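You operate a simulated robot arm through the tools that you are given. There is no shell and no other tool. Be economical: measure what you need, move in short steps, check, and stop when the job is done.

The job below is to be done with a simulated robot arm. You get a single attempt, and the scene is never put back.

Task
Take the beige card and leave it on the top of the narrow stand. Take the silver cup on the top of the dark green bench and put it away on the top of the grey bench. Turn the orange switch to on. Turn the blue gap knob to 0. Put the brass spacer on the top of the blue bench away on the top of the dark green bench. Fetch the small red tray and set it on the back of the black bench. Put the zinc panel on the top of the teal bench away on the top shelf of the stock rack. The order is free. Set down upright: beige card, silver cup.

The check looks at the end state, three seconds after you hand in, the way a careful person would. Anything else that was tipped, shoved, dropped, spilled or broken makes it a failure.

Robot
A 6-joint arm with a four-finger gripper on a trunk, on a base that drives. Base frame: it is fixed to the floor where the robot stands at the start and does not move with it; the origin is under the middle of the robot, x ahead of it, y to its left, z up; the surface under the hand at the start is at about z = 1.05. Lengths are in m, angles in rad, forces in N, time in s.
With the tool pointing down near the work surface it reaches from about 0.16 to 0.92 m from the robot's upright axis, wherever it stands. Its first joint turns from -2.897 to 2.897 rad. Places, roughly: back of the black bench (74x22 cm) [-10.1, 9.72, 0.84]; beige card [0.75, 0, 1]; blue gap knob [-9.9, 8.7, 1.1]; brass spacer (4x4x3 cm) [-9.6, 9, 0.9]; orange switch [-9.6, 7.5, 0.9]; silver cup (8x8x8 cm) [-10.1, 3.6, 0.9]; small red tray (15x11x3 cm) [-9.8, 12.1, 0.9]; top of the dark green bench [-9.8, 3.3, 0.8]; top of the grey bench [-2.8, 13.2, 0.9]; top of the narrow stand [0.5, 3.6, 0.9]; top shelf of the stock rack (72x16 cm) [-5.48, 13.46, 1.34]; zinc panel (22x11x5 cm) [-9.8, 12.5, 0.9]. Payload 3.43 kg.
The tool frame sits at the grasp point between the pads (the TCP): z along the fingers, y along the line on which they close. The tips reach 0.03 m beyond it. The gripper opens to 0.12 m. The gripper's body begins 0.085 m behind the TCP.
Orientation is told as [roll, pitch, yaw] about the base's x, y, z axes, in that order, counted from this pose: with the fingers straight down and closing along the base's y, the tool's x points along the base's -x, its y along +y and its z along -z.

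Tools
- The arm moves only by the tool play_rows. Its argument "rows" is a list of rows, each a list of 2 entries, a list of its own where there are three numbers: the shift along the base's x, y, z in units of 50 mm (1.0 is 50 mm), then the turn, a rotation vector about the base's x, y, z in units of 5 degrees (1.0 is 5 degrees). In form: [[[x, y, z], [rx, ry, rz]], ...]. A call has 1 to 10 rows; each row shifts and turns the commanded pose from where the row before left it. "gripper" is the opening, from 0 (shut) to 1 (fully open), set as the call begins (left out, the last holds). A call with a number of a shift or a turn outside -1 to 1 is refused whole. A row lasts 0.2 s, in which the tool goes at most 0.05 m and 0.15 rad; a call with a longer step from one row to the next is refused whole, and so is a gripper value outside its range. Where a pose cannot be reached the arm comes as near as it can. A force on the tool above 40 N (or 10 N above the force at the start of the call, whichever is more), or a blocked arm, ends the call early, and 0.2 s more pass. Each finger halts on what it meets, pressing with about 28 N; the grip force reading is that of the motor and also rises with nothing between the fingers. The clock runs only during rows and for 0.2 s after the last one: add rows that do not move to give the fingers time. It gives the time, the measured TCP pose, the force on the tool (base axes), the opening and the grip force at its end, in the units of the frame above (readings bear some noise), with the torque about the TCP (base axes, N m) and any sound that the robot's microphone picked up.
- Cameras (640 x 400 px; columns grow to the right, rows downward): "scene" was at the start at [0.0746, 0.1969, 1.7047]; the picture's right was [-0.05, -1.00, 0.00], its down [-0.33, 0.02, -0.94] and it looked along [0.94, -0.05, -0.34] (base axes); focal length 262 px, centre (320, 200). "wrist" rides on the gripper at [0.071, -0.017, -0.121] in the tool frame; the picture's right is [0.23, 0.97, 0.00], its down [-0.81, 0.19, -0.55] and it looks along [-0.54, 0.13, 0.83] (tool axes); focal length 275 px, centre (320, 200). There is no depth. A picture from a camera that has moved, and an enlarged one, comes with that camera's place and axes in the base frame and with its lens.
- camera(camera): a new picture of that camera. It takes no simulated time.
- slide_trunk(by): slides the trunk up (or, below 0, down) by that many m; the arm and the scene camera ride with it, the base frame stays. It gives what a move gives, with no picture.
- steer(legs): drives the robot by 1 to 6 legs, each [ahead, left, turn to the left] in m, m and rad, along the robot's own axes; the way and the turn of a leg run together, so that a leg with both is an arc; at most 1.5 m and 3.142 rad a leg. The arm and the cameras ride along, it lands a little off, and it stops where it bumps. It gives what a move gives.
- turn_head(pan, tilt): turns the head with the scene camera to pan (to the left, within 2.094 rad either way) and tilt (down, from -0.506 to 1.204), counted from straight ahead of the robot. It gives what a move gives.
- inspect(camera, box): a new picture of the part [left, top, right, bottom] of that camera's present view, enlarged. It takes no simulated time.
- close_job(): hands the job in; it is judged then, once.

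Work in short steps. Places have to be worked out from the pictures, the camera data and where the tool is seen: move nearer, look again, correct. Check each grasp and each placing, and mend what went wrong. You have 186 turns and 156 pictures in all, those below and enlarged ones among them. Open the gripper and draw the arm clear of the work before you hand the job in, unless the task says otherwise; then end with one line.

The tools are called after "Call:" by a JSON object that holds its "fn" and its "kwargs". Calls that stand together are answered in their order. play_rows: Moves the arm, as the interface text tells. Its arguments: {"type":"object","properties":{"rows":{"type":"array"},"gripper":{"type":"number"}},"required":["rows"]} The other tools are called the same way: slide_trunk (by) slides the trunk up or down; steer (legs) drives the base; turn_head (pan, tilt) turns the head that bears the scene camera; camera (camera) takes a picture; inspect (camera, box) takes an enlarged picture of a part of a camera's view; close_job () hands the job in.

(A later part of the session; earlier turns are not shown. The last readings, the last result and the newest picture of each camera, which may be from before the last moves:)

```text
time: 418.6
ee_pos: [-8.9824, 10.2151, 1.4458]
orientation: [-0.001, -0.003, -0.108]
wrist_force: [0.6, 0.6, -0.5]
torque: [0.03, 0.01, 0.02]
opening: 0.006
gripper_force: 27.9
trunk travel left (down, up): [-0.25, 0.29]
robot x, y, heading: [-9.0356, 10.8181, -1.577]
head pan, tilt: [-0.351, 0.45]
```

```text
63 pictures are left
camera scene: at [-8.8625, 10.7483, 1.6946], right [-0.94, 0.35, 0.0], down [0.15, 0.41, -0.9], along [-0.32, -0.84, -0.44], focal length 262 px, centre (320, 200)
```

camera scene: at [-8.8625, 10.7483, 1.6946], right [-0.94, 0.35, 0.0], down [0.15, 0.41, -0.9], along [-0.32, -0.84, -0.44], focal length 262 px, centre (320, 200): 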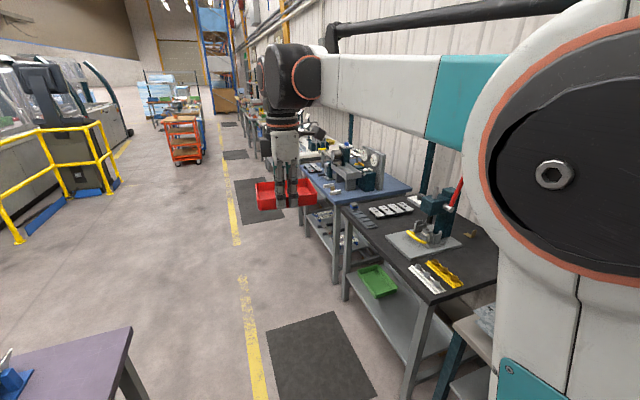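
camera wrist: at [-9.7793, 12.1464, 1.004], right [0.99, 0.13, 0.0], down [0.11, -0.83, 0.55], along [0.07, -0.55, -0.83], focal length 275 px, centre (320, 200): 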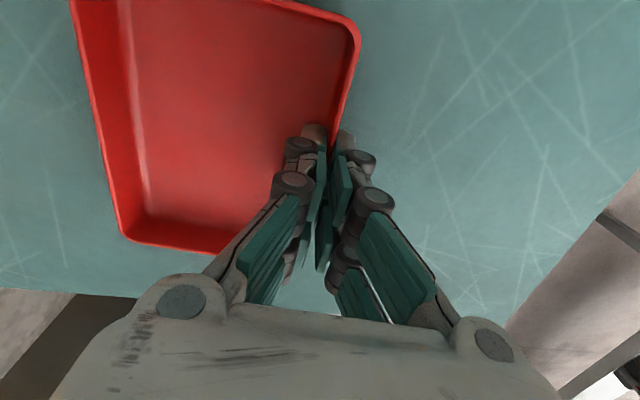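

Drive to y≈9.75 and turn right to face the black bench.

Call:
{"fn": "steer", "kwargs": {"legs": [[1.05, 0, 0.006], [0, 0, -1.5708]]}}

Call:
{"fn": "turn_head", "kwargs": {"pan": 0, "tilt": 0.55}}

Call:
{"fn": "camera", "kwargs": {"camera": "scene"}}

```text
time: 427.7
ee_pos: [-9.6412, 9.7351, 1.4457]
orientation: [0.0, -0.003, -1.669]
wrist_force: [0.4, 0.4, -1.1]
torque: [-0.01, -0.04, 0.01]
opening: 0.006
gripper_force: 28.0
trunk travel left (down, up): [-0.25, 0.29]
robot x, y, heading: [-9.0412, 9.7923, 3.141]
head pan, tilt: [-0.351, 0.45]
```

```text
time: 428.5
ee_pos: [-9.6411, 9.7361, 1.4478]
orientation: [0.0, -0.002, -1.67]
wrist_force: [-0.1, 0.2, -0.4]
torque: [0.01, -0.03, 0.02]
opening: 0.006
gripper_force: 28.1
trunk travel left (down, up): [-0.25, 0.29]
robot x, y, heading: [-9.0382, 9.7881, 3.143]
head pan, tilt: [0.0, 0.55]
```

```text
62 pictures are left
camera scene: at [-9.1112, 9.5904, 1.6856], right [0.0, 1.0, 0.0], down [0.52, 0.0, -0.85], along [-0.85, 0.0, -0.52], focal length 262 px, centre (320, 200)
```

scene: 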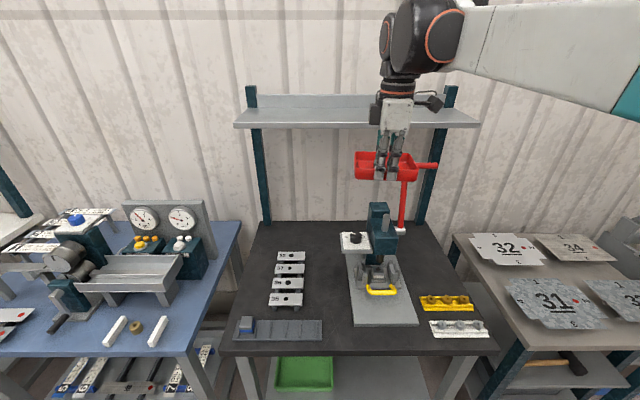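

Back-left of the black bench is free: target tray centre (-10.12, 9.55). An overhead shelf (z≈1.43) means I approach low. Shift robot south/closer, then lower the tray in front of the bench back.

Call:
{"fn": "steer", "kwargs": {"legs": [[0, 0.23, 0], [0.17, 0, 0]]}}

Call:
{"fn": "play_rows", "kwargs": {"rows": [[[0.3, 0, -0.9], [0, 0, 0.55]], [[0.3, 0, -0.9], [0, 0, 0.55]], [[0.3, 0, -0.9], [0, 0, 0]], [[0, 0, -0.9], [0, 0, 0]], [[0, 0, -0.9], [0, 0, 0]], [[0, 0, -0.9], [0, 0, 0]], [[0, 0, -0.9], [0, 0, 0]], [[0, 0, -0.9], [0, 0, 0]], [[0, 0, -0.9], [0, 0, 0]], [[0, 0, 0], [0, 0, 0]]]}}

Call:
{"fn": "turn_head", "kwargs": {"pan": 0, "tilt": 0.7}}

Call:
{"fn": "camera", "kwargs": {"camera": "scene"}}

```text
time: 431.3
ee_pos: [-9.8156, 9.5049, 1.4455]
orientation: [0.0, -0.002, -1.668]
wrist_force: [-0.2, -0.4, -1.4]
torque: [-0.02, -0.12, -0.02]
opening: 0.0058
gripper_force: 27.8
trunk travel left (down, up): [-0.25, 0.29]
robot x, y, heading: [-9.2155, 9.5588, 3.142]
head pan, tilt: [0.0, 0.55]
```

```text
time: 433.5
ee_pos: [-9.769, 9.5058, 1.0411]
orientation: [0.001, -0.001, -1.571]
wrist_force: [0.1, -0.2, -1.5]
torque: [-0.01, -0.08, 0.01]
opening: 0.006
gripper_force: 28.1
trunk travel left (down, up): [-0.25, 0.29]
robot x, y, heading: [-9.2137, 9.5557, 3.136]
head pan, tilt: [0.0, 0.55]
```

```text
time: 434.2
ee_pos: [-9.7679, 9.5047, 1.0425]
orientation: [0.0, -0.002, -1.573]
wrist_force: [-0.3, -0.3, -0.5]
torque: [-0.02, -0.04, 0.01]
opening: 0.0061
gripper_force: 27.7
trunk travel left (down, up): [-0.25, 0.29]
robot x, y, heading: [-9.2165, 9.5576, 3.137]
head pan, tilt: [0.0, 0.7]
```

```text
61 pictures are left
camera scene: at [-9.2792, 9.3605, 1.6725], right [0.0, 1.0, 0.0], down [0.64, 0.0, -0.77], along [-0.77, 0.0, -0.64], focal length 262 px, centre (320, 200)
```

scene: 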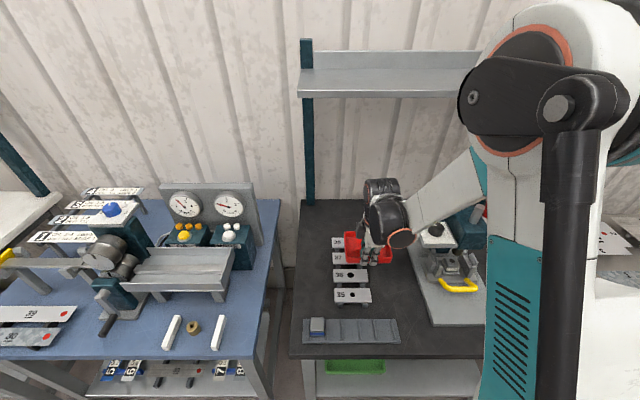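

Shift to y≈9.58, lower to 0.95 and slide in under the shelf to x≈-10.07.

Call:
{"fn": "play_rows", "kwargs": {"rows": [[[0, 0.75, -0.6], [0, 0, 0]], [[0, 0.75, -0.6], [0, 0, 0]], [[0, 0, -0.6], [0, 0, 0]], [[-0.85, 0, 0], [0, 0, 0]], [[-0.85, 0, 0], [0, 0, 0]], [[-0.85, 0, 0], [0, 0, 0]], [[-0.85, 0, 0], [0, 0, 0]], [[-0.85, 0, 0], [0, 0, 0]], [[-0.85, 0, 0], [0, 0, 0]], [[-0.9, 0, 0], [0, 0, 0]]]}}

Call:
{"fn": "camera", "kwargs": {"camera": "scene"}}

Call:
{"fn": "camera", "kwargs": {"camera": "wrist"}}

```text
time: 436.4
ee_pos: [-10.0692, 9.5802, 0.95]
orientation: [-0.001, -0.004, -1.574]
wrist_force: [-0.1, 0.0, -0.1]
torque: [0.02, -0.08, 0.01]
opening: 0.006
gripper_force: 28.3
trunk travel left (down, up): [-0.25, 0.29]
robot x, y, heading: [-9.2155, 9.5566, 3.135]
head pan, tilt: [0.0, 0.7]
```

```text
60 pictures are left
camera scene: at [-9.2802, 9.3606, 1.6724], right [0.0, 1.0, 0.0], down [0.65, 0.0, -0.76], along [-0.76, 0.0, -0.65], focal length 262 px, centre (320, 200)
```

scene: 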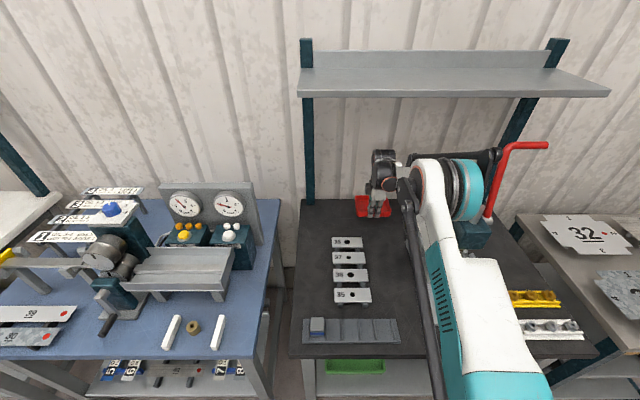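

```text
59 pictures are left
camera wrist: at [-10.0864, 9.6523, 1.0708], right [0.97, 0.23, 0.0], down [0.19, -0.81, 0.55], along [0.13, -0.54, -0.83], focal length 275 px, centre (320, 200)
```

wrist: 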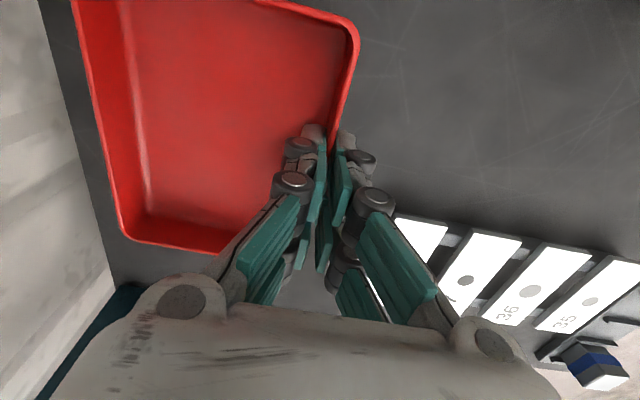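

Clear of the plates and the press. Lower to contact.

Call:
{"fn": "play_rows", "kwargs": {"rows": [[[0, 0, -0.6], [0, 0, 0]], [[0, 0, -0.4], [0, 0, 0]], [[0, 0, -0.15], [0, 0, 0]], [[0, 0, -0.08], [0, 0, 0]], [[0, 0, 0], [0, 0, 0]]]}}

Call:
{"fn": "play_rows", "kwargs": {"rows": [[[0, 0, -0.05], [0, 0, 0]], [[0, 0, -0.05], [0, 0, 0]], [[0, 0, 0], [0, 0, 0]]]}}

```text
time: 437.6
ee_pos: [-10.0686, 9.5798, 0.8903]
orientation: [0.001, -0.002, -1.572]
wrist_force: [0.1, -0.4, -1.0]
torque: [0.01, -0.08, 0.02]
opening: 0.006
gripper_force: 28.3
trunk travel left (down, up): [-0.25, 0.29]
robot x, y, heading: [-9.2181, 9.5595, 3.139]
head pan, tilt: [0.0, 0.7]
```

```text
time: 438.4
ee_pos: [-10.0687, 9.5805, 0.8843]
orientation: [0.001, -0.003, -1.574]
wrist_force: [-0.3, 0.0, -0.4]
torque: [-0.02, 0.03, 0.0]
opening: 0.0062
gripper_force: 28.0
trunk travel left (down, up): [-0.25, 0.29]
robot x, y, heading: [-9.2187, 9.5579, 3.135]
head pan, tilt: [0.0, 0.7]
```

Call:
{"fn": "play_rows", "kwargs": {"rows": [[[0, 0, -0.05], [0, 0, 0]], [[0, 0, -0.05], [0, 0, 0]], [[0, 0, 0], [0, 0, 0]]]}}

Call:
{"fn": "inspect", "kwargs": {"camera": "scene", "box": [330, 160, 410, 230]}}

```text
time: 439.2
ee_pos: [-10.0692, 9.5793, 0.8822]
orientation: [-0.002, 0.0, -1.572]
wrist_force: [-7.4, 2.0, 23.1]
torque: [0.02, 0.2, 0.0]
opening: 0.0059
gripper_force: 28.4
trunk travel left (down, up): [-0.25, 0.29]
robot x, y, heading: [-9.2152, 9.5584, 3.144]
head pan, tilt: [0.0, 0.7]
```

```text
5.71 times, centred on (370, 195) of scene
camera zoom: at [-9.2775, 9.3607, 1.6727], right [0.0, 1.0, 0.0], down [0.64, 0.0, -0.77], along [-0.77, 0.0, -0.64], focal length 1500 px, centre (34, 229)
```

zoom: 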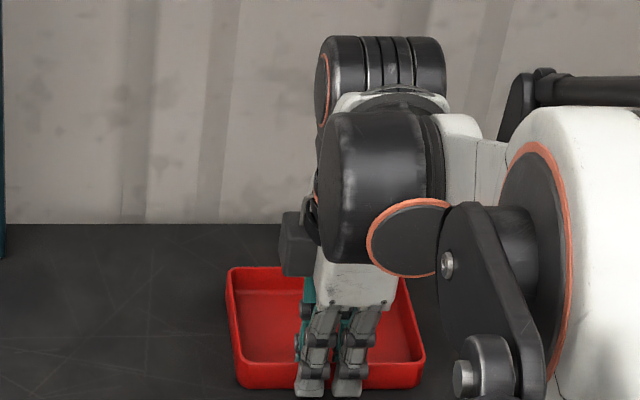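

Contact. Release with a small opening, rise 8 cm, and withdraw horizontally from under the shelf.

Call:
{"fn": "play_rows", "kwargs": {"rows": [[[0, 0, 0.03], [0, 0, 0]], [[0, 0, 0], [0, 0, 0]], [[0, 0, 0], [0, 0, 0]]], "gripper": 0.35}}

Call:
{"fn": "play_rows", "kwargs": {"rows": [[[0, 0, 0.4], [0, 0, 0]], [[0, 0, 0.8], [0, 0, 0]], [[0, 0, 0.6], [0, 0, 0]], [[0.9, 0, 0], [0, 0, 0]], [[0.9, 0, 0], [0, 0, 0]], [[0.9, 0, 0], [0, 0, 0]], [[0.9, 0, 0], [0, 0, 0]], [[0.9, 0, 0], [0, 0, 0]], [[0.9, 0, 0], [0, 0, 0]]]}}

Call:
{"fn": "play_rows", "kwargs": {"rows": [[[0, 0, 0.9], [0, 0, 0]], [[0, 0, 0.9], [0, 0, 0]], [[0, 0, 0.9], [0, 0, 0]], [[0, 0, 0.9], [0, 0, 0]], [[0, 0, 0.9], [0, 0, 0]], [[0, 0, 0.9], [0, 0, 0]], [[0, 0, 0.9], [0, 0, 0]], [[0, 0, 0], [0, 0, 0]]]}}

Call:
{"fn": "turn_head", "kwargs": {"pan": 0.3, "tilt": 0.7}}

Call:
{"fn": "camera", "kwargs": {"camera": "scene"}}

```text
time: 440.0
ee_pos: [-10.0694, 9.5802, 0.8818]
orientation: [0.0, -0.001, -1.572]
wrist_force: [1.1, 0.0, 2.2]
torque: [0.02, 0.01, -0.02]
opening: 0.0432
gripper_force: 0.0
trunk travel left (down, up): [-0.25, 0.29]
robot x, y, heading: [-9.2153, 9.5549, 3.141]
head pan, tilt: [0.0, 0.7]
```

```text
time: 442.0
ee_pos: [-9.797, 9.5796, 0.9725]
orientation: [-0.003, -0.002, -1.572]
wrist_force: [0.4, 0.5, -0.4]
torque: [0.0, 0.03, -0.02]
opening: 0.0423
gripper_force: 0.0
trunk travel left (down, up): [-0.25, 0.29]
robot x, y, heading: [-9.2181, 9.5587, 3.14]
head pan, tilt: [0.0, 0.7]
```

```text
time: 443.8
ee_pos: [-9.799, 9.5785, 1.2872]
orientation: [-0.001, -0.002, -1.572]
wrist_force: [0.4, -0.2, -0.7]
torque: [0.0, 0.0, -0.01]
opening: 0.0417
gripper_force: 0.1
trunk travel left (down, up): [-0.25, 0.29]
robot x, y, heading: [-9.2111, 9.5582, 3.141]
head pan, tilt: [0.0, 0.7]
```

```text
time: 444.6
ee_pos: [-9.7979, 9.5786, 1.2859]
orientation: [0.0, -0.001, -1.571]
wrist_force: [-0.3, 0.5, 0.6]
torque: [0.02, -0.03, -0.02]
opening: 0.0422
gripper_force: 0.0
trunk travel left (down, up): [-0.25, 0.29]
robot x, y, heading: [-9.215, 9.557, 3.143]
head pan, tilt: [0.3, 0.7]
```

```text
57 pictures are left
camera scene: at [-9.2753, 9.3355, 1.6725], right [-0.29, 0.96, 0.0], down [0.62, 0.19, -0.76], along [-0.73, -0.22, -0.64], focal length 262 px, centre (320, 200)
```

scene: 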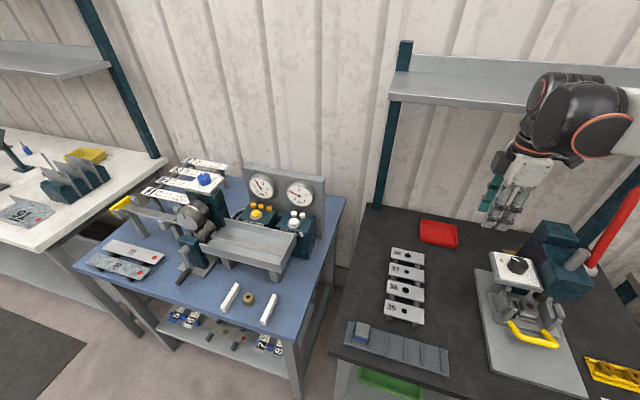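

Tray done. Now strafe to the blue bench for the knob and spacer.

Call:
{"fn": "steer", "kwargs": {"legs": [[-0.15, 0, 0], [0, 0.75, 0]]}}

Call:
{"fn": "turn_head", "kwargs": {"pan": 0, "tilt": 0.7}}

Call:
{"fn": "camera", "kwargs": {"camera": "scene"}}

Call:
{"fn": "inspect", "kwargs": {"camera": "scene", "box": [240, 140, 400, 240]}}

```text
time: 449.6
ee_pos: [-9.6514, 8.8461, 1.2862]
orientation: [-0.003, -0.001, -1.579]
wrist_force: [0.2, -0.4, 0.2]
torque: [0.01, -0.01, 0.01]
opening: 0.0419
gripper_force: 0.0
trunk travel left (down, up): [-0.25, 0.29]
robot x, y, heading: [-9.0708, 8.8236, 3.135]
head pan, tilt: [0.3, 0.7]
```

```text
time: 450.4
ee_pos: [-9.6515, 8.8455, 1.2867]
orientation: [-0.002, -0.002, -1.579]
wrist_force: [-1.0, 0.1, -0.6]
torque: [-0.01, -0.01, 0.01]
opening: 0.0418
gripper_force: 0.0
trunk travel left (down, up): [-0.25, 0.29]
robot x, y, heading: [-9.0711, 8.8232, 3.132]
head pan, tilt: [0.0, 0.7]
```

```text
56 pictures are left
camera scene: at [-9.134, 8.6238, 1.6725], right [0.01, 1.0, 0.0], down [0.64, -0.01, -0.76], along [-0.76, 0.01, -0.64], focal length 262 px, centre (320, 200)
```

scene: 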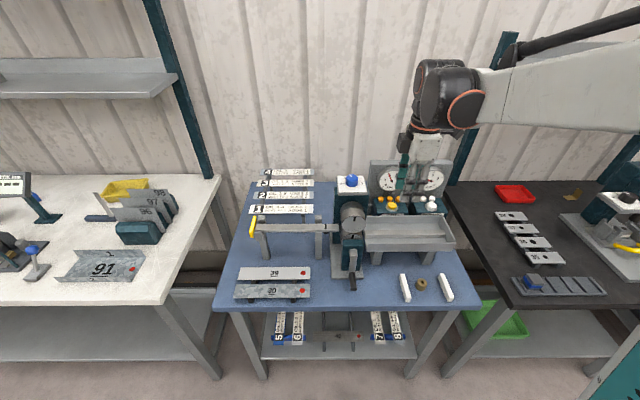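

```text
4.00 times, centred on (320, 190) of scene
camera zoom: at [-9.134, 8.6238, 1.6725], right [0.01, 1.0, 0.0], down [0.64, -0.01, -0.76], along [-0.76, 0.01, -0.64], focal length 1050 px, centre (320, 240)
```

zoom: 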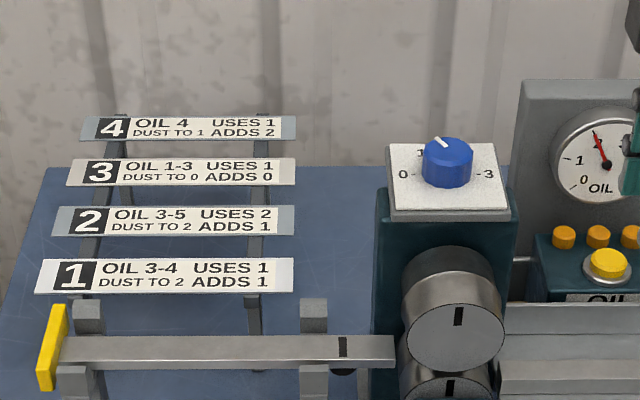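

The knob's pointer is at "1"; "0" is on the left, so it needs about +60° about z (60° per mark). I move above the knob and pre-turn the hand to rel. -30°.

Call:
{"fn": "play_rows", "kwargs": {"rows": [[[-0.29, -0.09, 0], [0, 0, -1]], [[-0.29, -0.09, 0], [0, 0, -1]], [[-0.29, -0.09, 0], [0, 0, -1]], [[-0.29, -0.09, 0], [0, 0, -1]], [[-0.29, -0.09, 0], [0, 0, -1]], [[-0.29, -0.09, 0], [0, 0, -1]], [[-0.29, -0.09, 0], [0, 0, -1]], [[-0.29, -0.09, 0], [0, 0, -1]], [[-0.29, -0.09, 0], [0, 0, -1]], [[-0.29, -0.09, 0], [0, 0, -1]]], "gripper": 0.75}}

Call:
{"fn": "play_rows", "kwargs": {"rows": [[[-0.29, -0.09, 0], [0, 0, -1]], [[-0.29, -0.09, 0], [0, 0, -1]], [[-0.29, -0.09, 0], [0, 0, -1]], [[-0.29, -0.09, 0], [0, 0, -1]], [[-0.29, -0.09, 0], [0, 0, -1]], [[-0.29, -0.09, 0], [0, 0, -1]], [[-0.29, -0.09, 0], [0, 0, -1]], [[-0.29, -0.09, 0], [0, 0, -1]], [[-0.29, -0.09, 0], [0, 0, -1]], [[-0.29, -0.09, 0], [0, 0, -1]]]}}

Call:
{"fn": "play_rows", "kwargs": {"rows": [[[0, 0, 0], [0, 0, -1]], [[0, 0, 0], [0, 0, -1]], [[0, 0, 0], [0, 0, -1]], [[0, 0, 0], [0, 0, -1]], [[0, 0, 0], [0, 0, 0]]]}}

Call:
{"fn": "camera", "kwargs": {"camera": "wrist"}}

Call:
{"fn": "camera", "kwargs": {"camera": "scene"}}

```text
time: 452.6
ee_pos: [-9.798, 8.8004, 1.2878]
orientation: [0.002, -0.001, -2.453]
wrist_force: [-0.4, 0.2, 0.4]
torque: [0.01, -0.03, 0.0]
opening: 0.0899
gripper_force: 0.1
trunk travel left (down, up): [-0.25, 0.29]
robot x, y, heading: [-9.0686, 8.8178, 3.132]
head pan, tilt: [0.0, 0.7]
```

```text
time: 454.8
ee_pos: [-9.9408, 8.754, 1.2854]
orientation: [0.0, -0.003, 2.956]
wrist_force: [0.6, 0.3, -0.5]
torque: [0.03, -0.04, 0.01]
opening: 0.0898
gripper_force: 0.1
trunk travel left (down, up): [-0.25, 0.29]
robot x, y, heading: [-9.0716, 8.8196, 3.13]
head pan, tilt: [0.0, 0.7]
```

```text
time: 456.0
ee_pos: [-9.942, 8.7556, 1.2854]
orientation: [-0.003, -0.002, 2.608]
wrist_force: [-0.2, -0.4, 0.0]
torque: [-0.03, -0.01, 0.03]
opening: 0.09
gripper_force: 0.2
trunk travel left (down, up): [-0.25, 0.29]
robot x, y, heading: [-9.0668, 8.8236, 3.132]
head pan, tilt: [0.0, 0.7]
```

```text
54 pictures are left
camera wrist: at [-9.8731, 8.7338, 1.4067], right [-0.3, -0.96, 0.0], down [-0.8, 0.25, 0.55], along [-0.53, 0.17, -0.83], focal length 275 px, centre (320, 200)
```

wrist: 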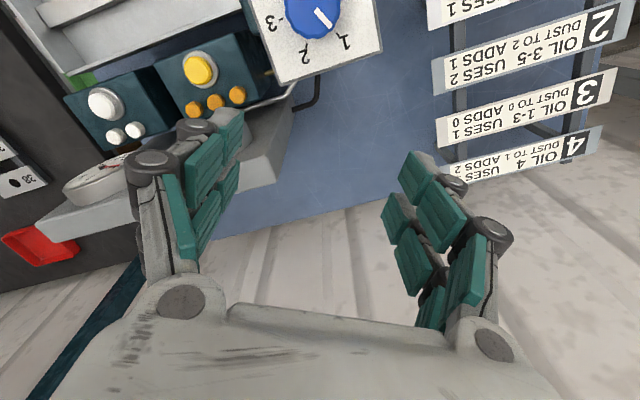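

```text
53 pictures are left
camera scene: at [-9.1341, 8.6237, 1.6725], right [0.01, 1.0, 0.0], down [0.64, -0.01, -0.76], along [-0.76, 0.01, -0.64], focal length 262 px, centre (320, 200)
```

scene: 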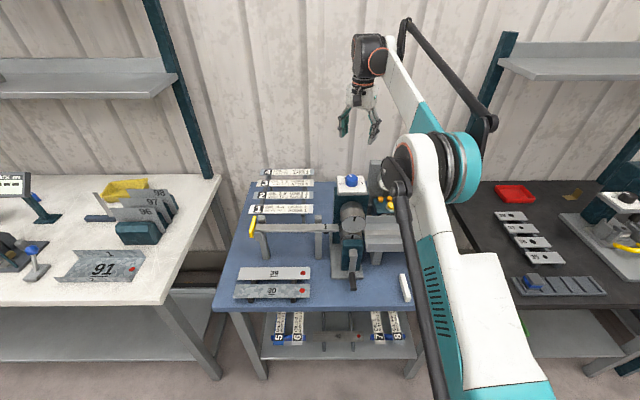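

Triangulated: knob at (-9.867, 8.742), top z≈1.14, pointer at "1". Shift over it and lower to 1.2, then check.

Call:
{"fn": "play_rows", "kwargs": {"rows": [[[0.75, -0.13, 0], [0, 0, 0]], [[0.75, -0.13, 0], [0, 0, 0]], [[0, 0, -0.7], [0, 0, 0]], [[0, 0, -0.7], [0, 0, 0]], [[0, 0, 0], [0, 0, 0]]]}}

Call:
{"fn": "camera", "kwargs": {"camera": "wrist"}}

Call:
{"fn": "inspect", "kwargs": {"camera": "scene", "box": [300, 120, 420, 220]}}

```text
time: 457.2
ee_pos: [-9.8667, 8.7423, 1.2166]
orientation: [-0.001, -0.002, 2.609]
wrist_force: [0.1, -0.2, 0.3]
torque: [0.03, 0.02, -0.01]
opening: 0.0899
gripper_force: 0.0
trunk travel left (down, up): [-0.25, 0.29]
robot x, y, heading: [-9.0676, 8.8225, 3.132]
head pan, tilt: [0.0, 0.7]
```

```text
52 pictures are left
camera wrist: at [-9.7984, 8.7211, 1.336], right [-0.3, -0.96, 0.0], down [-0.8, 0.25, 0.55], along [-0.53, 0.16, -0.83], focal length 275 px, centre (320, 200)
```

wrist: 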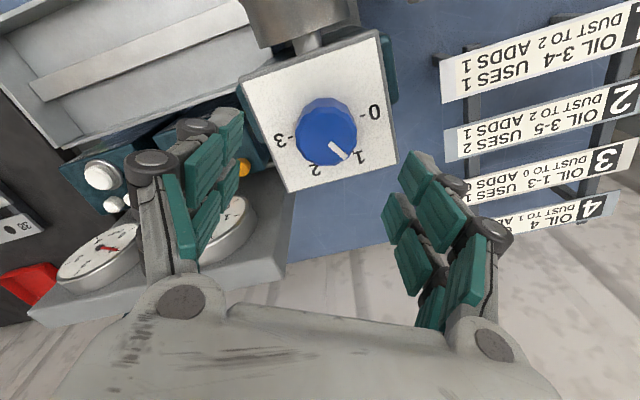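

```text
4.00 times, centred on (360, 170) of scene
camera zoom: at [-9.1339, 8.6237, 1.6725], right [0.01, 1.0, 0.0], down [0.64, -0.01, -0.76], along [-0.76, 0.01, -0.64], focal length 1050 px, centre (160, 320)
```

zoom: 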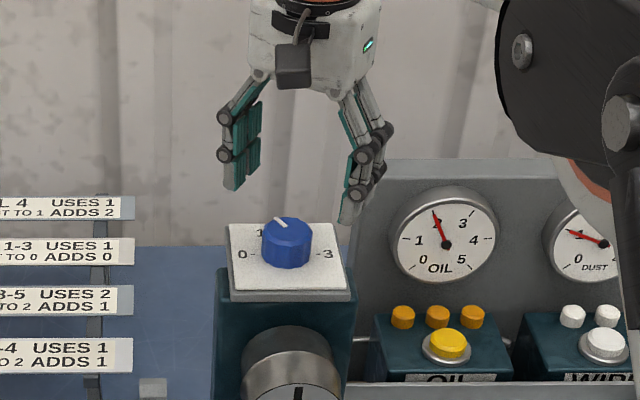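

Knob centre refined to about (-9.862, 8.737), plate z≈1.125. Lower gently to TCP 1.165.

Call:
{"fn": "play_rows", "kwargs": {"rows": [[[0.1, -0.1, -0.4], [0, 0, 0]], [[0, 0, -0.4], [0, 0, 0]], [[0, 0, -0.22], [0, 0, 0]], [[0, 0, 0], [0, 0, 0]]]}}

Call:
{"fn": "camera", "kwargs": {"camera": "wrist"}}

Call:
{"fn": "inspect", "kwargs": {"camera": "scene", "box": [320, 140, 400, 200]}}

```text
time: 458.2
ee_pos: [-9.8622, 8.7372, 1.1655]
orientation: [-0.003, -0.001, 2.609]
wrist_force: [0.5, 0.7, 0.7]
torque: [0.0, 0.0, 0.0]
opening: 0.0899
gripper_force: 0.0
trunk travel left (down, up): [-0.25, 0.29]
robot x, y, heading: [-9.069, 8.8197, 3.136]
head pan, tilt: [0.0, 0.7]
```

```text
50 pictures are left
camera wrist: at [-9.793, 8.7161, 1.2858], right [-0.3, -0.96, 0.0], down [-0.8, 0.25, 0.55], along [-0.53, 0.16, -0.83], focal length 275 px, centre (320, 200)
```

wrist: 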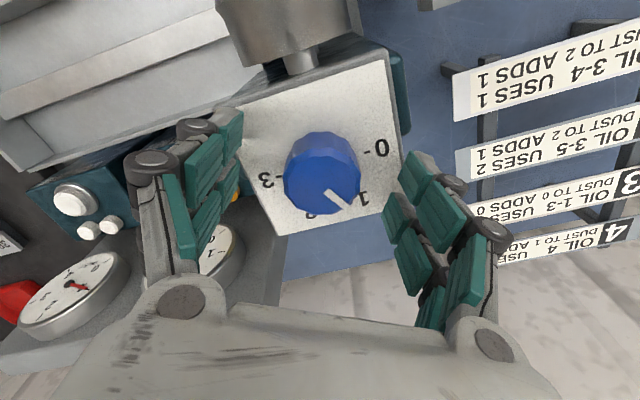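

```text
6.67 times, centred on (360, 170) of scene
camera zoom: at [-9.134, 8.6237, 1.6725], right [0.01, 1.0, 0.0], down [0.64, -0.01, -0.76], along [-0.76, 0.01, -0.64], focal length 1750 px, centre (53, 400)
```

zoom: 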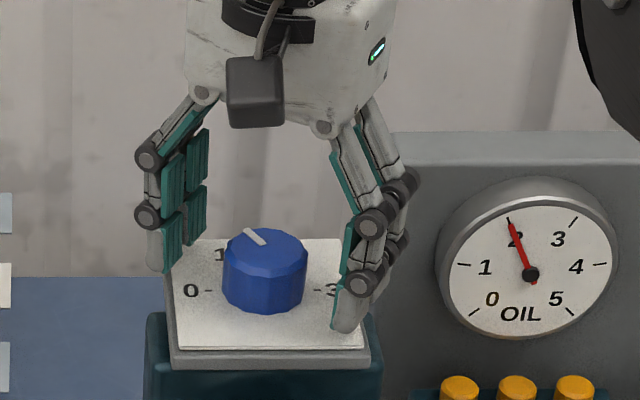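

Shift 8 mm toward the wall, lower 7 mm, then close on the knob.

Call:
{"fn": "play_rows", "kwargs": {"rows": [[[-0.16, 0.04, -0.14], [0, 0, 0]], [[0, 0, 0], [0, 0, 0]]]}}

Call:
{"fn": "play_rows", "kwargs": {"rows": [[[0, 0, 0], [0, 0, 0]], [[0, 0, 0], [0, 0, 0]], [[0, 0, 0], [0, 0, 0]]], "gripper": 0.2}}

Call:
{"fn": "camera", "kwargs": {"camera": "wrist"}}

```text
time: 458.8
ee_pos: [-9.8706, 8.7401, 1.1596]
orientation: [-0.002, -0.002, 2.608]
wrist_force: [-0.3, -0.1, -0.2]
torque: [0.01, -0.03, -0.03]
opening: 0.0899
gripper_force: 0.0
trunk travel left (down, up): [-0.25, 0.29]
robot x, y, heading: [-9.0668, 8.8212, 3.128]
head pan, tilt: [0.0, 0.7]
```

```text
time: 459.3
ee_pos: [-9.8694, 8.7393, 1.1639]
orientation: [0.0, -0.001, 2.609]
wrist_force: [5.7, 0.6, 21.1]
torque: [-0.07, -1.05, 0.02]
opening: 0.041
gripper_force: 45.0
trunk travel left (down, up): [-0.25, 0.29]
robot x, y, heading: [-9.0699, 8.8214, 3.133]
head pan, tilt: [0.0, 0.7]
stopped in row 2: the force on the tool passed its limit at 43 N (the readings are from after the stop); the commanded pose is now the measured one
```

```text
48 pictures are left
camera wrist: at [-9.7984, 8.7179, 1.2835], right [-0.3, -0.96, 0.0], down [-0.8, 0.25, 0.55], along [-0.53, 0.16, -0.83], focal length 275 px, centre (320, 200)
```

wrist: 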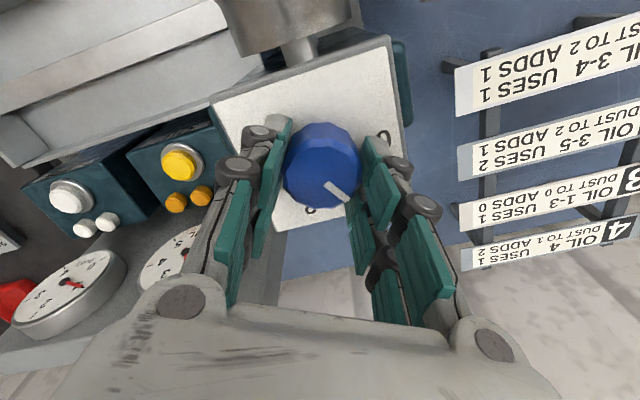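

Knob gripped (41 mm). Ease up 2 mm to relieve plate contact, then turn +60°.

Call:
{"fn": "play_rows", "kwargs": {"rows": [[[0, 0, 0.05], [0, 0, 0]], [[0, 0, 0], [0, 0, 0]]]}}

Call:
{"fn": "play_rows", "kwargs": {"rows": [[[0, 0, 0], [0, 0, 0.5]], [[0, 0, 0], [0, 0, 0.5]], [[0, 0, 0], [0, 0, 1]], [[0, 0, 0], [0, 0, 1]], [[0, 0, 0], [0, 0, 1]], [[0, 0, 0], [0, 0, 1]]]}}

Call:
{"fn": "inspect", "kwargs": {"camera": "scene", "box": [320, 140, 400, 200]}}

```text
time: 459.9
ee_pos: [-9.8671, 8.7397, 1.1631]
orientation: [-0.001, -0.002, 2.61]
wrist_force: [23.4, 1.3, -9.0]
torque: [0.17, -0.12, 0.09]
opening: 0.041
gripper_force: 44.7
trunk travel left (down, up): [-0.25, 0.29]
robot x, y, heading: [-9.0661, 8.8211, 3.133]
head pan, tilt: [0.0, 0.7]
```

```text
time: 461.3
ee_pos: [-9.8688, 8.7377, 1.1637]
orientation: [0.001, -0.004, 3.049]
wrist_force: [26.5, -5.1, -23.4]
torque: [-0.33, -0.77, -0.02]
opening: 0.0411
gripper_force: 44.6
trunk travel left (down, up): [-0.25, 0.29]
robot x, y, heading: [-9.0644, 8.8278, 3.132]
head pan, tilt: [0.0, 0.7]
```

```text
6.67 times, centred on (360, 170) of scene
camera zoom: at [-9.1329, 8.6226, 1.6723], right [0.01, 1.0, 0.0], down [0.64, 0.0, -0.77], along [-0.77, 0.01, -0.64], focal length 1750 px, centre (53, 400)
```

zoom: 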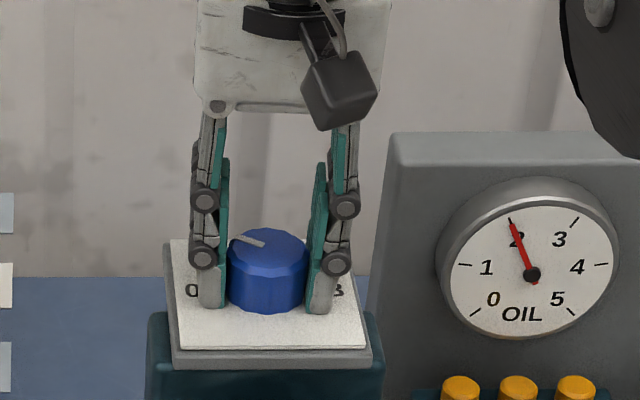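

Pointer follows. Relax small position offsets and turn the remaining 35°.

Call:
{"fn": "play_rows", "kwargs": {"rows": [[[0.05, 0, -0.03], [0, 0, 1]], [[0, 0, 0], [0, 0, 1]], [[0, 0, 0], [0, 0, 1]], [[0, 0, 0], [0, 0, 1]], [[0, 0, 0], [0, 0, 1]], [[0, 0, 0], [0, 0, 1]], [[0, 0, 0], [0, 0, 1]], [[0, 0, 0], [0, 0, 0]]]}}

Call:
{"fn": "inspect", "kwargs": {"camera": "scene", "box": [320, 140, 400, 200]}}

```text
time: 463.1
ee_pos: [-9.8642, 8.7365, 1.1628]
orientation: [-0.001, -0.002, -2.624]
wrist_force: [11.3, -19.9, 22.1]
torque: [-0.52, -1.05, -0.1]
opening: 0.0395
gripper_force: 44.9
trunk travel left (down, up): [-0.25, 0.29]
robot x, y, heading: [-9.0712, 8.8223, 3.135]
head pan, tilt: [0.0, 0.7]
```

```text
6.67 times, centred on (360, 170) of scene
camera zoom: at [-9.1299, 8.6211, 1.6723], right [0.01, 1.0, 0.0], down [0.64, 0.0, -0.77], along [-0.77, 0.01, -0.64], focal length 1750 px, centre (53, 400)
```

zoom: 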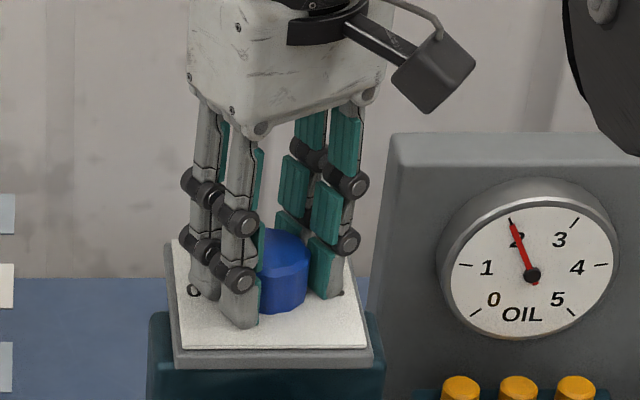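

Open, rise, and check the pointer.

Call:
{"fn": "play_rows", "kwargs": {"rows": [[[0, 0, 0], [0, 0, 0]], [[0, 0, 0], [0, 0, 0]], [[0, 0, 0.4], [0, 0, 0]], [[0, 0, 0.9], [0, 0, 0]], [[0, 0, 0.9], [0, 0, 0]], [[0, 0, 0.6], [0, 0, 0]]], "gripper": 0.75}}

Call:
{"fn": "inspect", "kwargs": {"camera": "scene", "box": [320, 140, 400, 200]}}

```text
time: 464.5
ee_pos: [-9.8677, 8.7399, 1.3011]
orientation: [0.001, -0.003, -2.629]
wrist_force: [-0.4, 0.2, -0.2]
torque: [-0.01, 0.03, -0.01]
opening: 0.0902
gripper_force: 0.2
trunk travel left (down, up): [-0.25, 0.29]
robot x, y, heading: [-9.0702, 8.8193, 3.135]
head pan, tilt: [0.0, 0.7]
```

```text
6.67 times, centred on (360, 170) of scene
camera zoom: at [-9.1339, 8.6237, 1.6725], right [0.01, 1.0, 0.0], down [0.64, -0.01, -0.76], along [-0.76, 0.01, -0.64], focal length 1750 px, centre (53, 400)
```

zoom: 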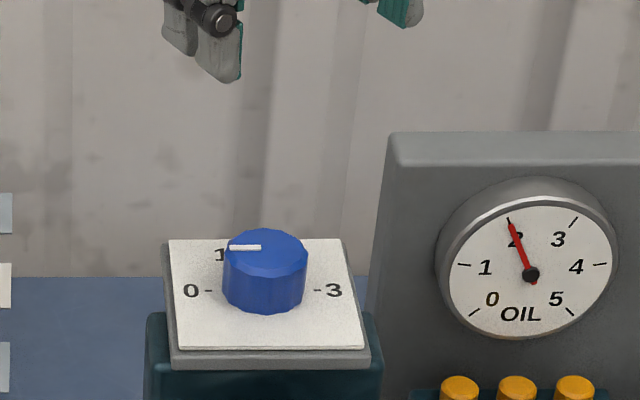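

Knob now points to 0. Next the brass spacer: enlarge that area.

Call:
{"fn": "inspect", "kwargs": {"camera": "scene", "box": [360, 220, 480, 310]}}

```text
4.44 times, centred on (420, 265) of scene
camera zoom: at [-9.1339, 8.6237, 1.6725], right [0.01, 1.0, 0.0], down [0.64, -0.01, -0.76], along [-0.76, 0.01, -0.64], focal length 1166 px, centre (-124, -89)
```

zoom: 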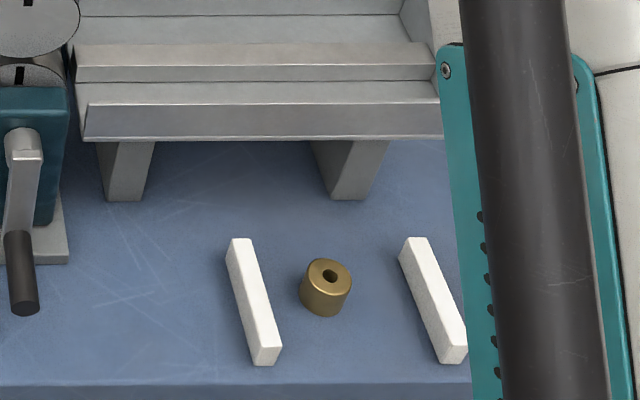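

Spacer at about (-9.642, 8.984) between two white bars; the chute lies behind, so I'll close along y with a 5 cm opening. Move above it.

Call:
{"fn": "play_rows", "kwargs": {"rows": [[[0.45, 0.49, 0], [0, 0, -0.98]], [[0.45, 0.49, 0], [0, 0, -0.98]], [[0.45, 0.49, 0], [0, 0, -0.98]], [[0.45, 0.49, 0], [0, 0, -0.98]], [[0.45, 0.49, 0], [0, 0, -0.98]], [[0.45, 0.49, 0], [0, 0, -0.98]], [[0.45, 0.49, 0], [0, 0, 0]], [[0.45, 0.49, 0], [0, 0, 0]], [[0.45, 0.49, 0], [0, 0, 0]], [[0.45, 0.49, 0], [0, 0, 0]]], "gripper": 0.43}}

Call:
{"fn": "play_rows", "kwargs": {"rows": [[[0, 0, -0.9], [0, 0, 0]], [[0, 0, -0.9], [0, 0, 0]], [[0, 0, -0.9], [0, 0, 0]], [[0, 0, -0.9], [0, 0, 0]], [[0, 0, -0.9], [0, 0, 0]], [[0, 0, -0.9], [0, 0, 0]], [[0, 0, 0], [0, 0, 0]]]}}

Call:
{"fn": "camera", "kwargs": {"camera": "wrist"}}

```text
time: 466.7
ee_pos: [-9.6418, 8.986, 1.303]
orientation: [-0.002, -0.001, -3.14]
wrist_force: [-0.1, 0.6, 0.3]
torque: [-0.02, 0.02, -0.04]
opening: 0.0518
gripper_force: 0.0
trunk travel left (down, up): [-0.25, 0.29]
robot x, y, heading: [-9.069, 8.8223, 3.132]
head pan, tilt: [0.0, 0.7]
```

```text
time: 468.3
ee_pos: [-9.6429, 8.9847, 1.0298]
orientation: [0.0, -0.001, -3.139]
wrist_force: [0.1, -0.7, -1.3]
torque: [-0.02, 0.01, 0.0]
opening: 0.0515
gripper_force: 0.0
trunk travel left (down, up): [-0.25, 0.29]
robot x, y, heading: [-9.0658, 8.8241, 3.133]
head pan, tilt: [0.0, 0.7]
```

```text
43 pictures are left
camera wrist: at [-9.5724, 9.0027, 1.1499], right [0.23, -0.97, 0.0], down [-0.81, -0.19, 0.55], along [-0.54, -0.13, -0.83], focal length 275 px, centre (320, 200)
```

wrist: 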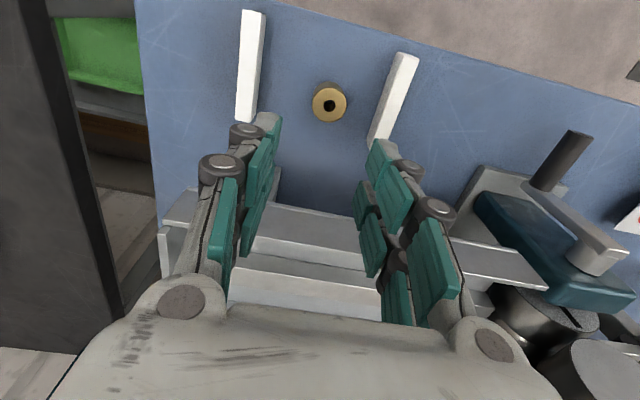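

Spacer centre (-9.641, 8.976). Shift y by -8 mm and descend to z≈0.882.

Call:
{"fn": "play_rows", "kwargs": {"rows": [[[0.03, -0.17, -0.5], [0, 0, 0]], [[0, 0, -0.8], [0, 0, 0]], [[0, 0, -0.6], [0, 0, 0]], [[0, 0, 0], [0, 0, 0]]]}}

Call:
{"fn": "camera", "kwargs": {"camera": "wrist"}}

```text
time: 469.3
ee_pos: [-9.6411, 8.9756, 0.9362]
orientation: [0.0, -0.001, -3.141]
wrist_force: [0.3, 0.1, 0.7]
torque: [0.02, 0.0, 0.01]
opening: 0.0517
gripper_force: 0.1
trunk travel left (down, up): [-0.25, 0.29]
robot x, y, heading: [-9.0724, 8.8222, 3.137]
head pan, tilt: [0.0, 0.7]
```

```text
42 pictures are left
camera wrist: at [-9.5713, 8.9935, 1.0558], right [0.23, -0.97, 0.0], down [-0.81, -0.19, 0.55], along [-0.54, -0.13, -0.83], focal length 275 px, centre (320, 200)
```

wrist: 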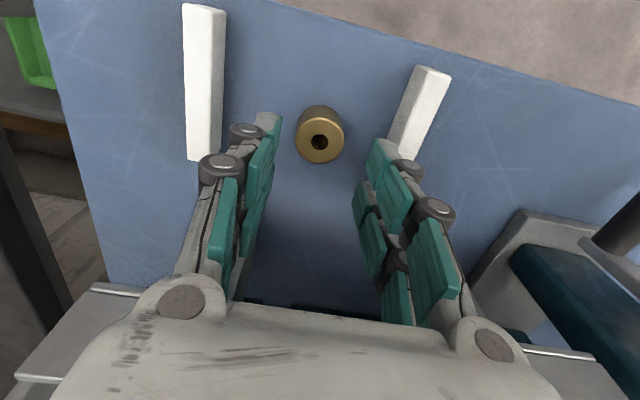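

Well centred. Descend 55 mm more and close.

Call:
{"fn": "play_rows", "kwargs": {"rows": [[[-0.04, 0, -0.5], [0, 0, 0]], [[0, 0, -0.4], [0, 0, 0]], [[0, 0, -0.2], [0, 0, 0]], [[0, 0, 0], [0, 0, 0]]]}}

Call:
{"fn": "camera", "kwargs": {"camera": "wrist"}}

```text
time: 470.3
ee_pos: [-9.6426, 8.9752, 0.8807]
orientation: [0.0, -0.002, -3.138]
wrist_force: [-0.3, -1.0, -0.8]
torque: [-0.02, 0.0, 0.01]
opening: 0.0515
gripper_force: 0.0
trunk travel left (down, up): [-0.25, 0.29]
robot x, y, heading: [-9.0659, 8.825, 3.132]
head pan, tilt: [0.0, 0.7]
```

```text
41 pictures are left
camera wrist: at [-9.5721, 8.9924, 1.001], right [0.23, -0.97, 0.0], down [-0.81, -0.19, 0.55], along [-0.54, -0.13, -0.83], focal length 275 px, centre (320, 200)
```

wrist: 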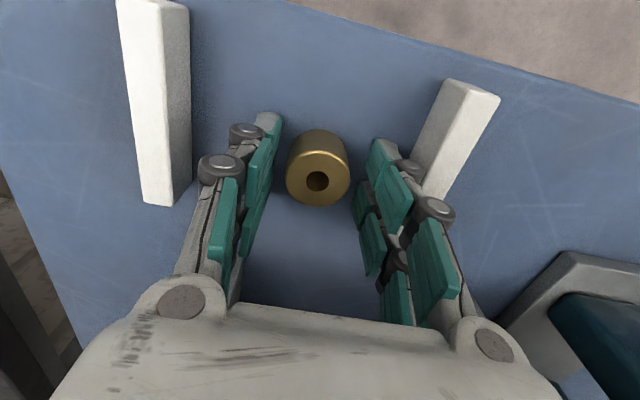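

Spacer top seems ~2 cm below the TCP; lower 12 mm more, then close and lift.

Call:
{"fn": "play_rows", "kwargs": {"rows": [[[0, 0, -0.12], [0, 0, 0]], [[0, 0, -0.12], [0, 0, 0]], [[0, 0, 0], [0, 0, 0]]]}}

Call:
{"fn": "play_rows", "kwargs": {"rows": [[[0, 0, 0], [0, 0, 0]], [[0, 0, 0], [0, 0, 0]], [[0, 0, 0], [0, 0, 0]]], "gripper": 0.1}}

Call:
{"fn": "play_rows", "kwargs": {"rows": [[[0, 0, 0.4], [0, 0, 0]], [[0, 0, 0.8], [0, 0, 0]], [[0, 0, 0.9], [0, 0, 0]], [[0, 0, 0], [0, 0, 0]]]}}

Call:
{"fn": "camera", "kwargs": {"camera": "wrist"}}

```text
time: 470.8
ee_pos: [-9.6413, 8.9734, 0.8795]
orientation: [-0.003, -0.009, -3.138]
wrist_force: [-2.0, -5.3, 52.4]
torque: [-0.15, -0.81, -0.05]
opening: 0.0323
gripper_force: 39.6
trunk travel left (down, up): [-0.25, 0.29]
robot x, y, heading: [-9.0719, 8.8211, 3.13]
head pan, tilt: [0.0, 0.7]
stopped in row 2: the force on the tool passed its limit at 60 N (the readings are from after the stop); the commanded pose is now the measured one
```

```text
time: 471.1
ee_pos: [-9.6433, 8.9735, 0.8794]
orientation: [-0.001, -0.006, -3.14]
wrist_force: [2.1, -2.7, 41.5]
torque: [-0.15, -0.8, -0.06]
opening: 0.032
gripper_force: 28.1
trunk travel left (down, up): [-0.25, 0.29]
robot x, y, heading: [-9.0693, 8.8199, 3.138]
head pan, tilt: [0.0, 0.7]
stopped in row 1: the force on the tool passed its limit at 64 N (the readings are from after the stop); the commanded pose is now the measured one
```

```text
time: 472.1
ee_pos: [-9.6444, 8.9765, 0.9797]
orientation: [0.001, -0.005, -3.139]
wrist_force: [-0.1, -0.2, -0.1]
torque: [0.02, 0.01, -0.01]
opening: 0.0318
gripper_force: 27.4
trunk travel left (down, up): [-0.25, 0.29]
robot x, y, heading: [-9.0752, 8.8215, 3.131]
head pan, tilt: [0.0, 0.7]
```

```text
40 pictures are left
camera wrist: at [-9.5738, 8.9935, 1.101], right [0.23, -0.97, 0.0], down [-0.81, -0.19, 0.56], along [-0.54, -0.13, -0.83], focal length 275 px, centre (320, 200)
```

wrist: 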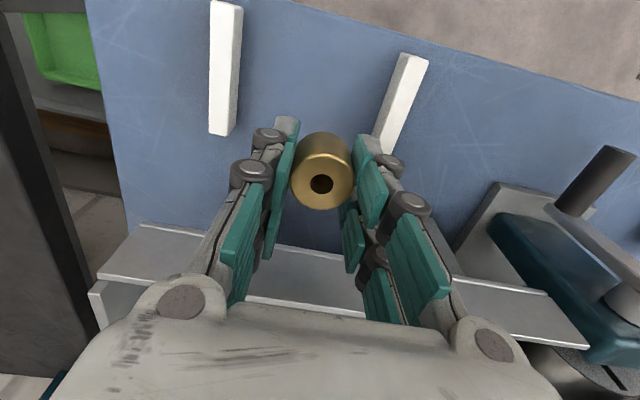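

Spacer lifted at 32 mm grip. Raise, retract, turn south and drive to the green bench.

Call:
{"fn": "play_rows", "kwargs": {"rows": [[[0, 0, 0.9], [0, 0, 0]], [[0, 0, 0.9], [0, 0, 0]], [[0, 0, 0.9], [0, 0, 0]], [[0, 0, 0.9], [0, 0, 0]], [[0, 0, 0.9], [0, 0, 0]], [[0, 0, 0.9], [0, 0, 0]], [[0, -0.9, 0.2], [0, 0, 0]], [[0, -0.9, 0.2], [0, 0, 0]], [[0, -0.9, 0.2], [0, 0, 0]], [[0, 0, 0], [0, 0, 0]]]}}

Call:
{"fn": "steer", "kwargs": {"legs": [[-0.05, 0, 0], [0, 0, 1.58], [1.5, 0, 0]]}}

Call:
{"fn": "turn_head", "kwargs": {"pan": 0, "tilt": 0.4}}

Call:
{"fn": "camera", "kwargs": {"camera": "scene"}}

```text
time: 474.3
ee_pos: [-9.6467, 8.8366, 1.284]
orientation: [0.0, -0.004, -3.14]
wrist_force: [0.1, -0.4, -1.5]
torque: [-0.01, 0.0, -0.03]
opening: 0.0318
gripper_force: 27.6
trunk travel left (down, up): [-0.25, 0.29]
robot x, y, heading: [-9.0691, 8.8251, 3.132]
head pan, tilt: [0.0, 0.7]
```

```text
time: 486.1
ee_pos: [-9.0416, 6.7389, 1.2835]
orientation: [0.0, -0.003, -1.569]
wrist_force: [-0.1, 0.4, -1.4]
torque: [-0.01, 0.0, 0.03]
opening: 0.0316
gripper_force: 28.1
trunk travel left (down, up): [-0.25, 0.29]
robot x, y, heading: [-9.0338, 7.3181, -1.576]
head pan, tilt: [0.0, 0.7]
```

```text
time: 486.9
ee_pos: [-9.0412, 6.7396, 1.2827]
orientation: [-0.001, -0.006, -1.567]
wrist_force: [0.1, -0.5, 0.0]
torque: [-0.02, 0.01, -0.03]
opening: 0.0314
gripper_force: 28.0
trunk travel left (down, up): [-0.25, 0.29]
robot x, y, heading: [-9.0271, 7.3175, -1.579]
head pan, tilt: [0.0, 0.4]
```

```text
39 pictures are left
camera scene: at [-8.8261, 7.2452, 1.6993], right [-1.0, 0.01, 0.0], down [0.0, 0.39, -0.92], along [-0.01, -0.92, -0.39], focal length 262 px, centre (320, 200)
```

scene: 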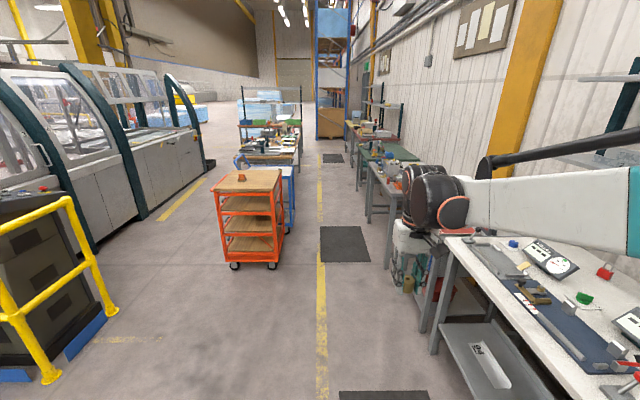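

Aisle clear; drive 4.0 m south to the green bench and turn west.

Call:
{"fn": "steer", "kwargs": {"legs": [[1.4, 0, 0.008], [1.4, 0, 0], [1.2, 0, 0]]}}

Call:
{"fn": "steer", "kwargs": {"legs": [[0, 0, -1.5708]]}}

Call:
{"fn": "turn_head", "kwargs": {"pan": 0, "tilt": 0.7}}

Call:
{"fn": "camera", "kwargs": {"camera": "scene"}}

```text
time: 506.3
ee_pos: [-9.002, 2.7128, 1.2833]
orientation: [-0.001, -0.006, -1.566]
wrist_force: [-0.5, -0.2, -0.7]
torque: [0.03, 0.0, -0.02]
opening: 0.0313
gripper_force: 28.4
trunk travel left (down, up): [-0.25, 0.29]
robot x, y, heading: [-8.9858, 3.2933, -1.576]
head pan, tilt: [0.0, 0.4]
```

```text
time: 510.5
ee_pos: [-9.5662, 3.2997, 1.2829]
orientation: [0.001, -0.006, -3.128]
wrist_force: [-0.7, 0.1, -0.2]
torque: [0.0, 0.01, 0.02]
opening: 0.0307
gripper_force: 28.3
trunk travel left (down, up): [-0.25, 0.29]
robot x, y, heading: [-8.9888, 3.2922, -3.139]
head pan, tilt: [0.0, 0.4]
```

```text
time: 511.3
ee_pos: [-9.5659, 3.2998, 1.2821]
orientation: [0.001, -0.006, -3.13]
wrist_force: [0.3, -0.6, -0.1]
torque: [0.0, 0.01, -0.02]
opening: 0.0306
gripper_force: 28.2
trunk travel left (down, up): [-0.25, 0.29]
robot x, y, heading: [-8.988, 3.2924, -3.133]
head pan, tilt: [0.0, 0.7]
```

```text
38 pictures are left
camera scene: at [-9.0512, 3.0929, 1.6725], right [0.0, 1.0, 0.0], down [0.64, 0.0, -0.77], along [-0.77, 0.0, -0.64], focal length 262 px, centre (320, 200)
```

scene: 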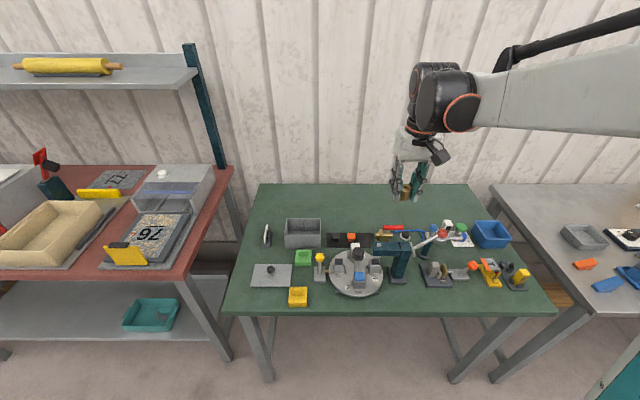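

Grip is slowly creeping, so place promptly. Drive 0.2 m closer and extend over the free back area near (-10.0, 3.3).

Call:
{"fn": "steer", "kwargs": {"legs": [[0.2, 0, 0]]}}

Call:
{"fn": "play_rows", "kwargs": {"rows": [[[-0.85, 0, -0.4], [0, 0, 0]], [[-0.85, 0, -0.4], [0, 0, 0]], [[-0.85, 0, -0.4], [0, 0, 0]], [[-0.85, 0, -0.4], [0, 0, 0]], [[-0.85, 0, -0.4], [0, 0, 0]], [[0, 0, -0.9], [0, 0, 0]], [[0, 0, -0.9], [0, 0, 0]], [[0, 0, -0.9], [0, 0, 0]], [[0, 0, -0.9], [0, 0, 0]], [[0, 0, 0], [0, 0, 0]]]}}

Call:
{"fn": "camera", "kwargs": {"camera": "wrist"}}

Call:
{"fn": "inspect", "kwargs": {"camera": "scene", "box": [260, 150, 440, 260]}}

```text
time: 512.9
ee_pos: [-9.7694, 3.2997, 1.2826]
orientation: [0.001, -0.002, -3.128]
wrist_force: [0.2, 0.0, -1.1]
torque: [-0.01, -0.05, -0.02]
opening: 0.0311
gripper_force: 28.1
trunk travel left (down, up): [-0.25, 0.29]
robot x, y, heading: [-9.1869, 3.2934, -3.135]
head pan, tilt: [0.0, 0.7]
```

```text
time: 515.1
ee_pos: [-9.9826, 3.2985, 1.0015]
orientation: [0.002, -0.007, -3.128]
wrist_force: [-1.2, 0.7, -0.6]
torque: [0.03, 0.0, 0.0]
opening: 0.0307
gripper_force: 27.5
trunk travel left (down, up): [-0.25, 0.29]
robot x, y, heading: [-9.19, 3.2904, -3.138]
head pan, tilt: [0.0, 0.7]
```

```text
37 pictures are left
camera wrist: at [-9.9124, 3.3169, 1.122], right [0.24, -0.97, 0.0], down [-0.81, -0.2, 0.56], along [-0.54, -0.13, -0.83], focal length 275 px, centre (320, 200)
```

wrist: 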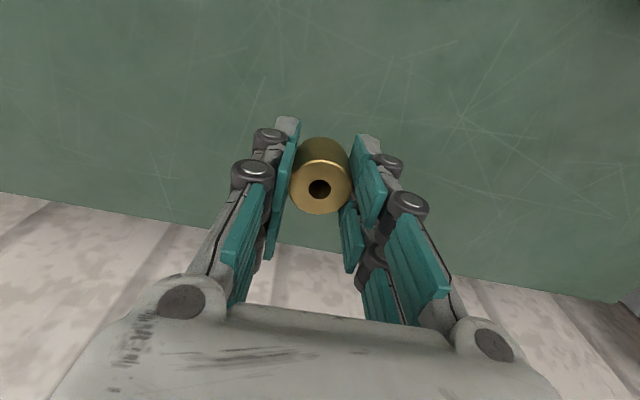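

```text
3.56 times, centred on (350, 205) of scene
camera zoom: at [-9.2531, 3.0924, 1.6725], right [0.0, 1.0, 0.0], down [0.64, 0.0, -0.76], along [-0.76, 0.0, -0.64], focal length 933 px, centre (213, 182)
```

zoom: 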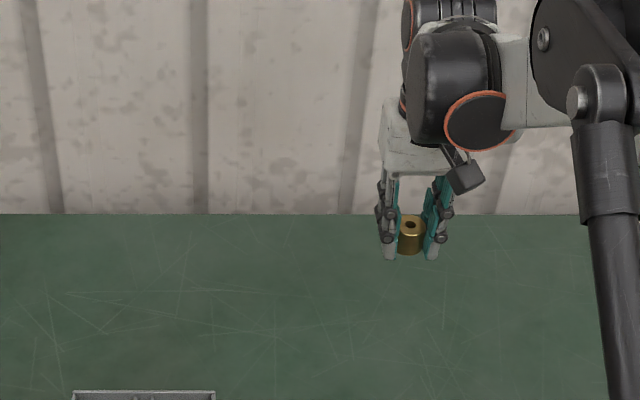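

Spacer upright, area clear. Lower to contact.

Call:
{"fn": "play_rows", "kwargs": {"rows": [[[0, 0, -0.8], [0, 0, 0]], [[0, 0, -0.8], [0, 0, 0]], [[0, 0, -0.5], [0, 0, 0]], [[0, 0, -0.2], [0, 0, 0]], [[0, 0, -0.1], [0, 0, 0]], [[0, 0, -0.1], [0, 0, 0]], [[0, 0, 0], [0, 0, 0]]]}}

```text
time: 516.7
ee_pos: [-9.9799, 3.3008, 0.8798]
orientation: [0.0, -0.005, -3.128]
wrist_force: [-4.2, 0.8, 12.8]
torque: [0.06, -0.04, 0.01]
opening: 0.0308
gripper_force: 28.3
trunk travel left (down, up): [-0.25, 0.29]
robot x, y, heading: [-9.1916, 3.2925, -3.141]
head pan, tilt: [0.0, 0.7]
```

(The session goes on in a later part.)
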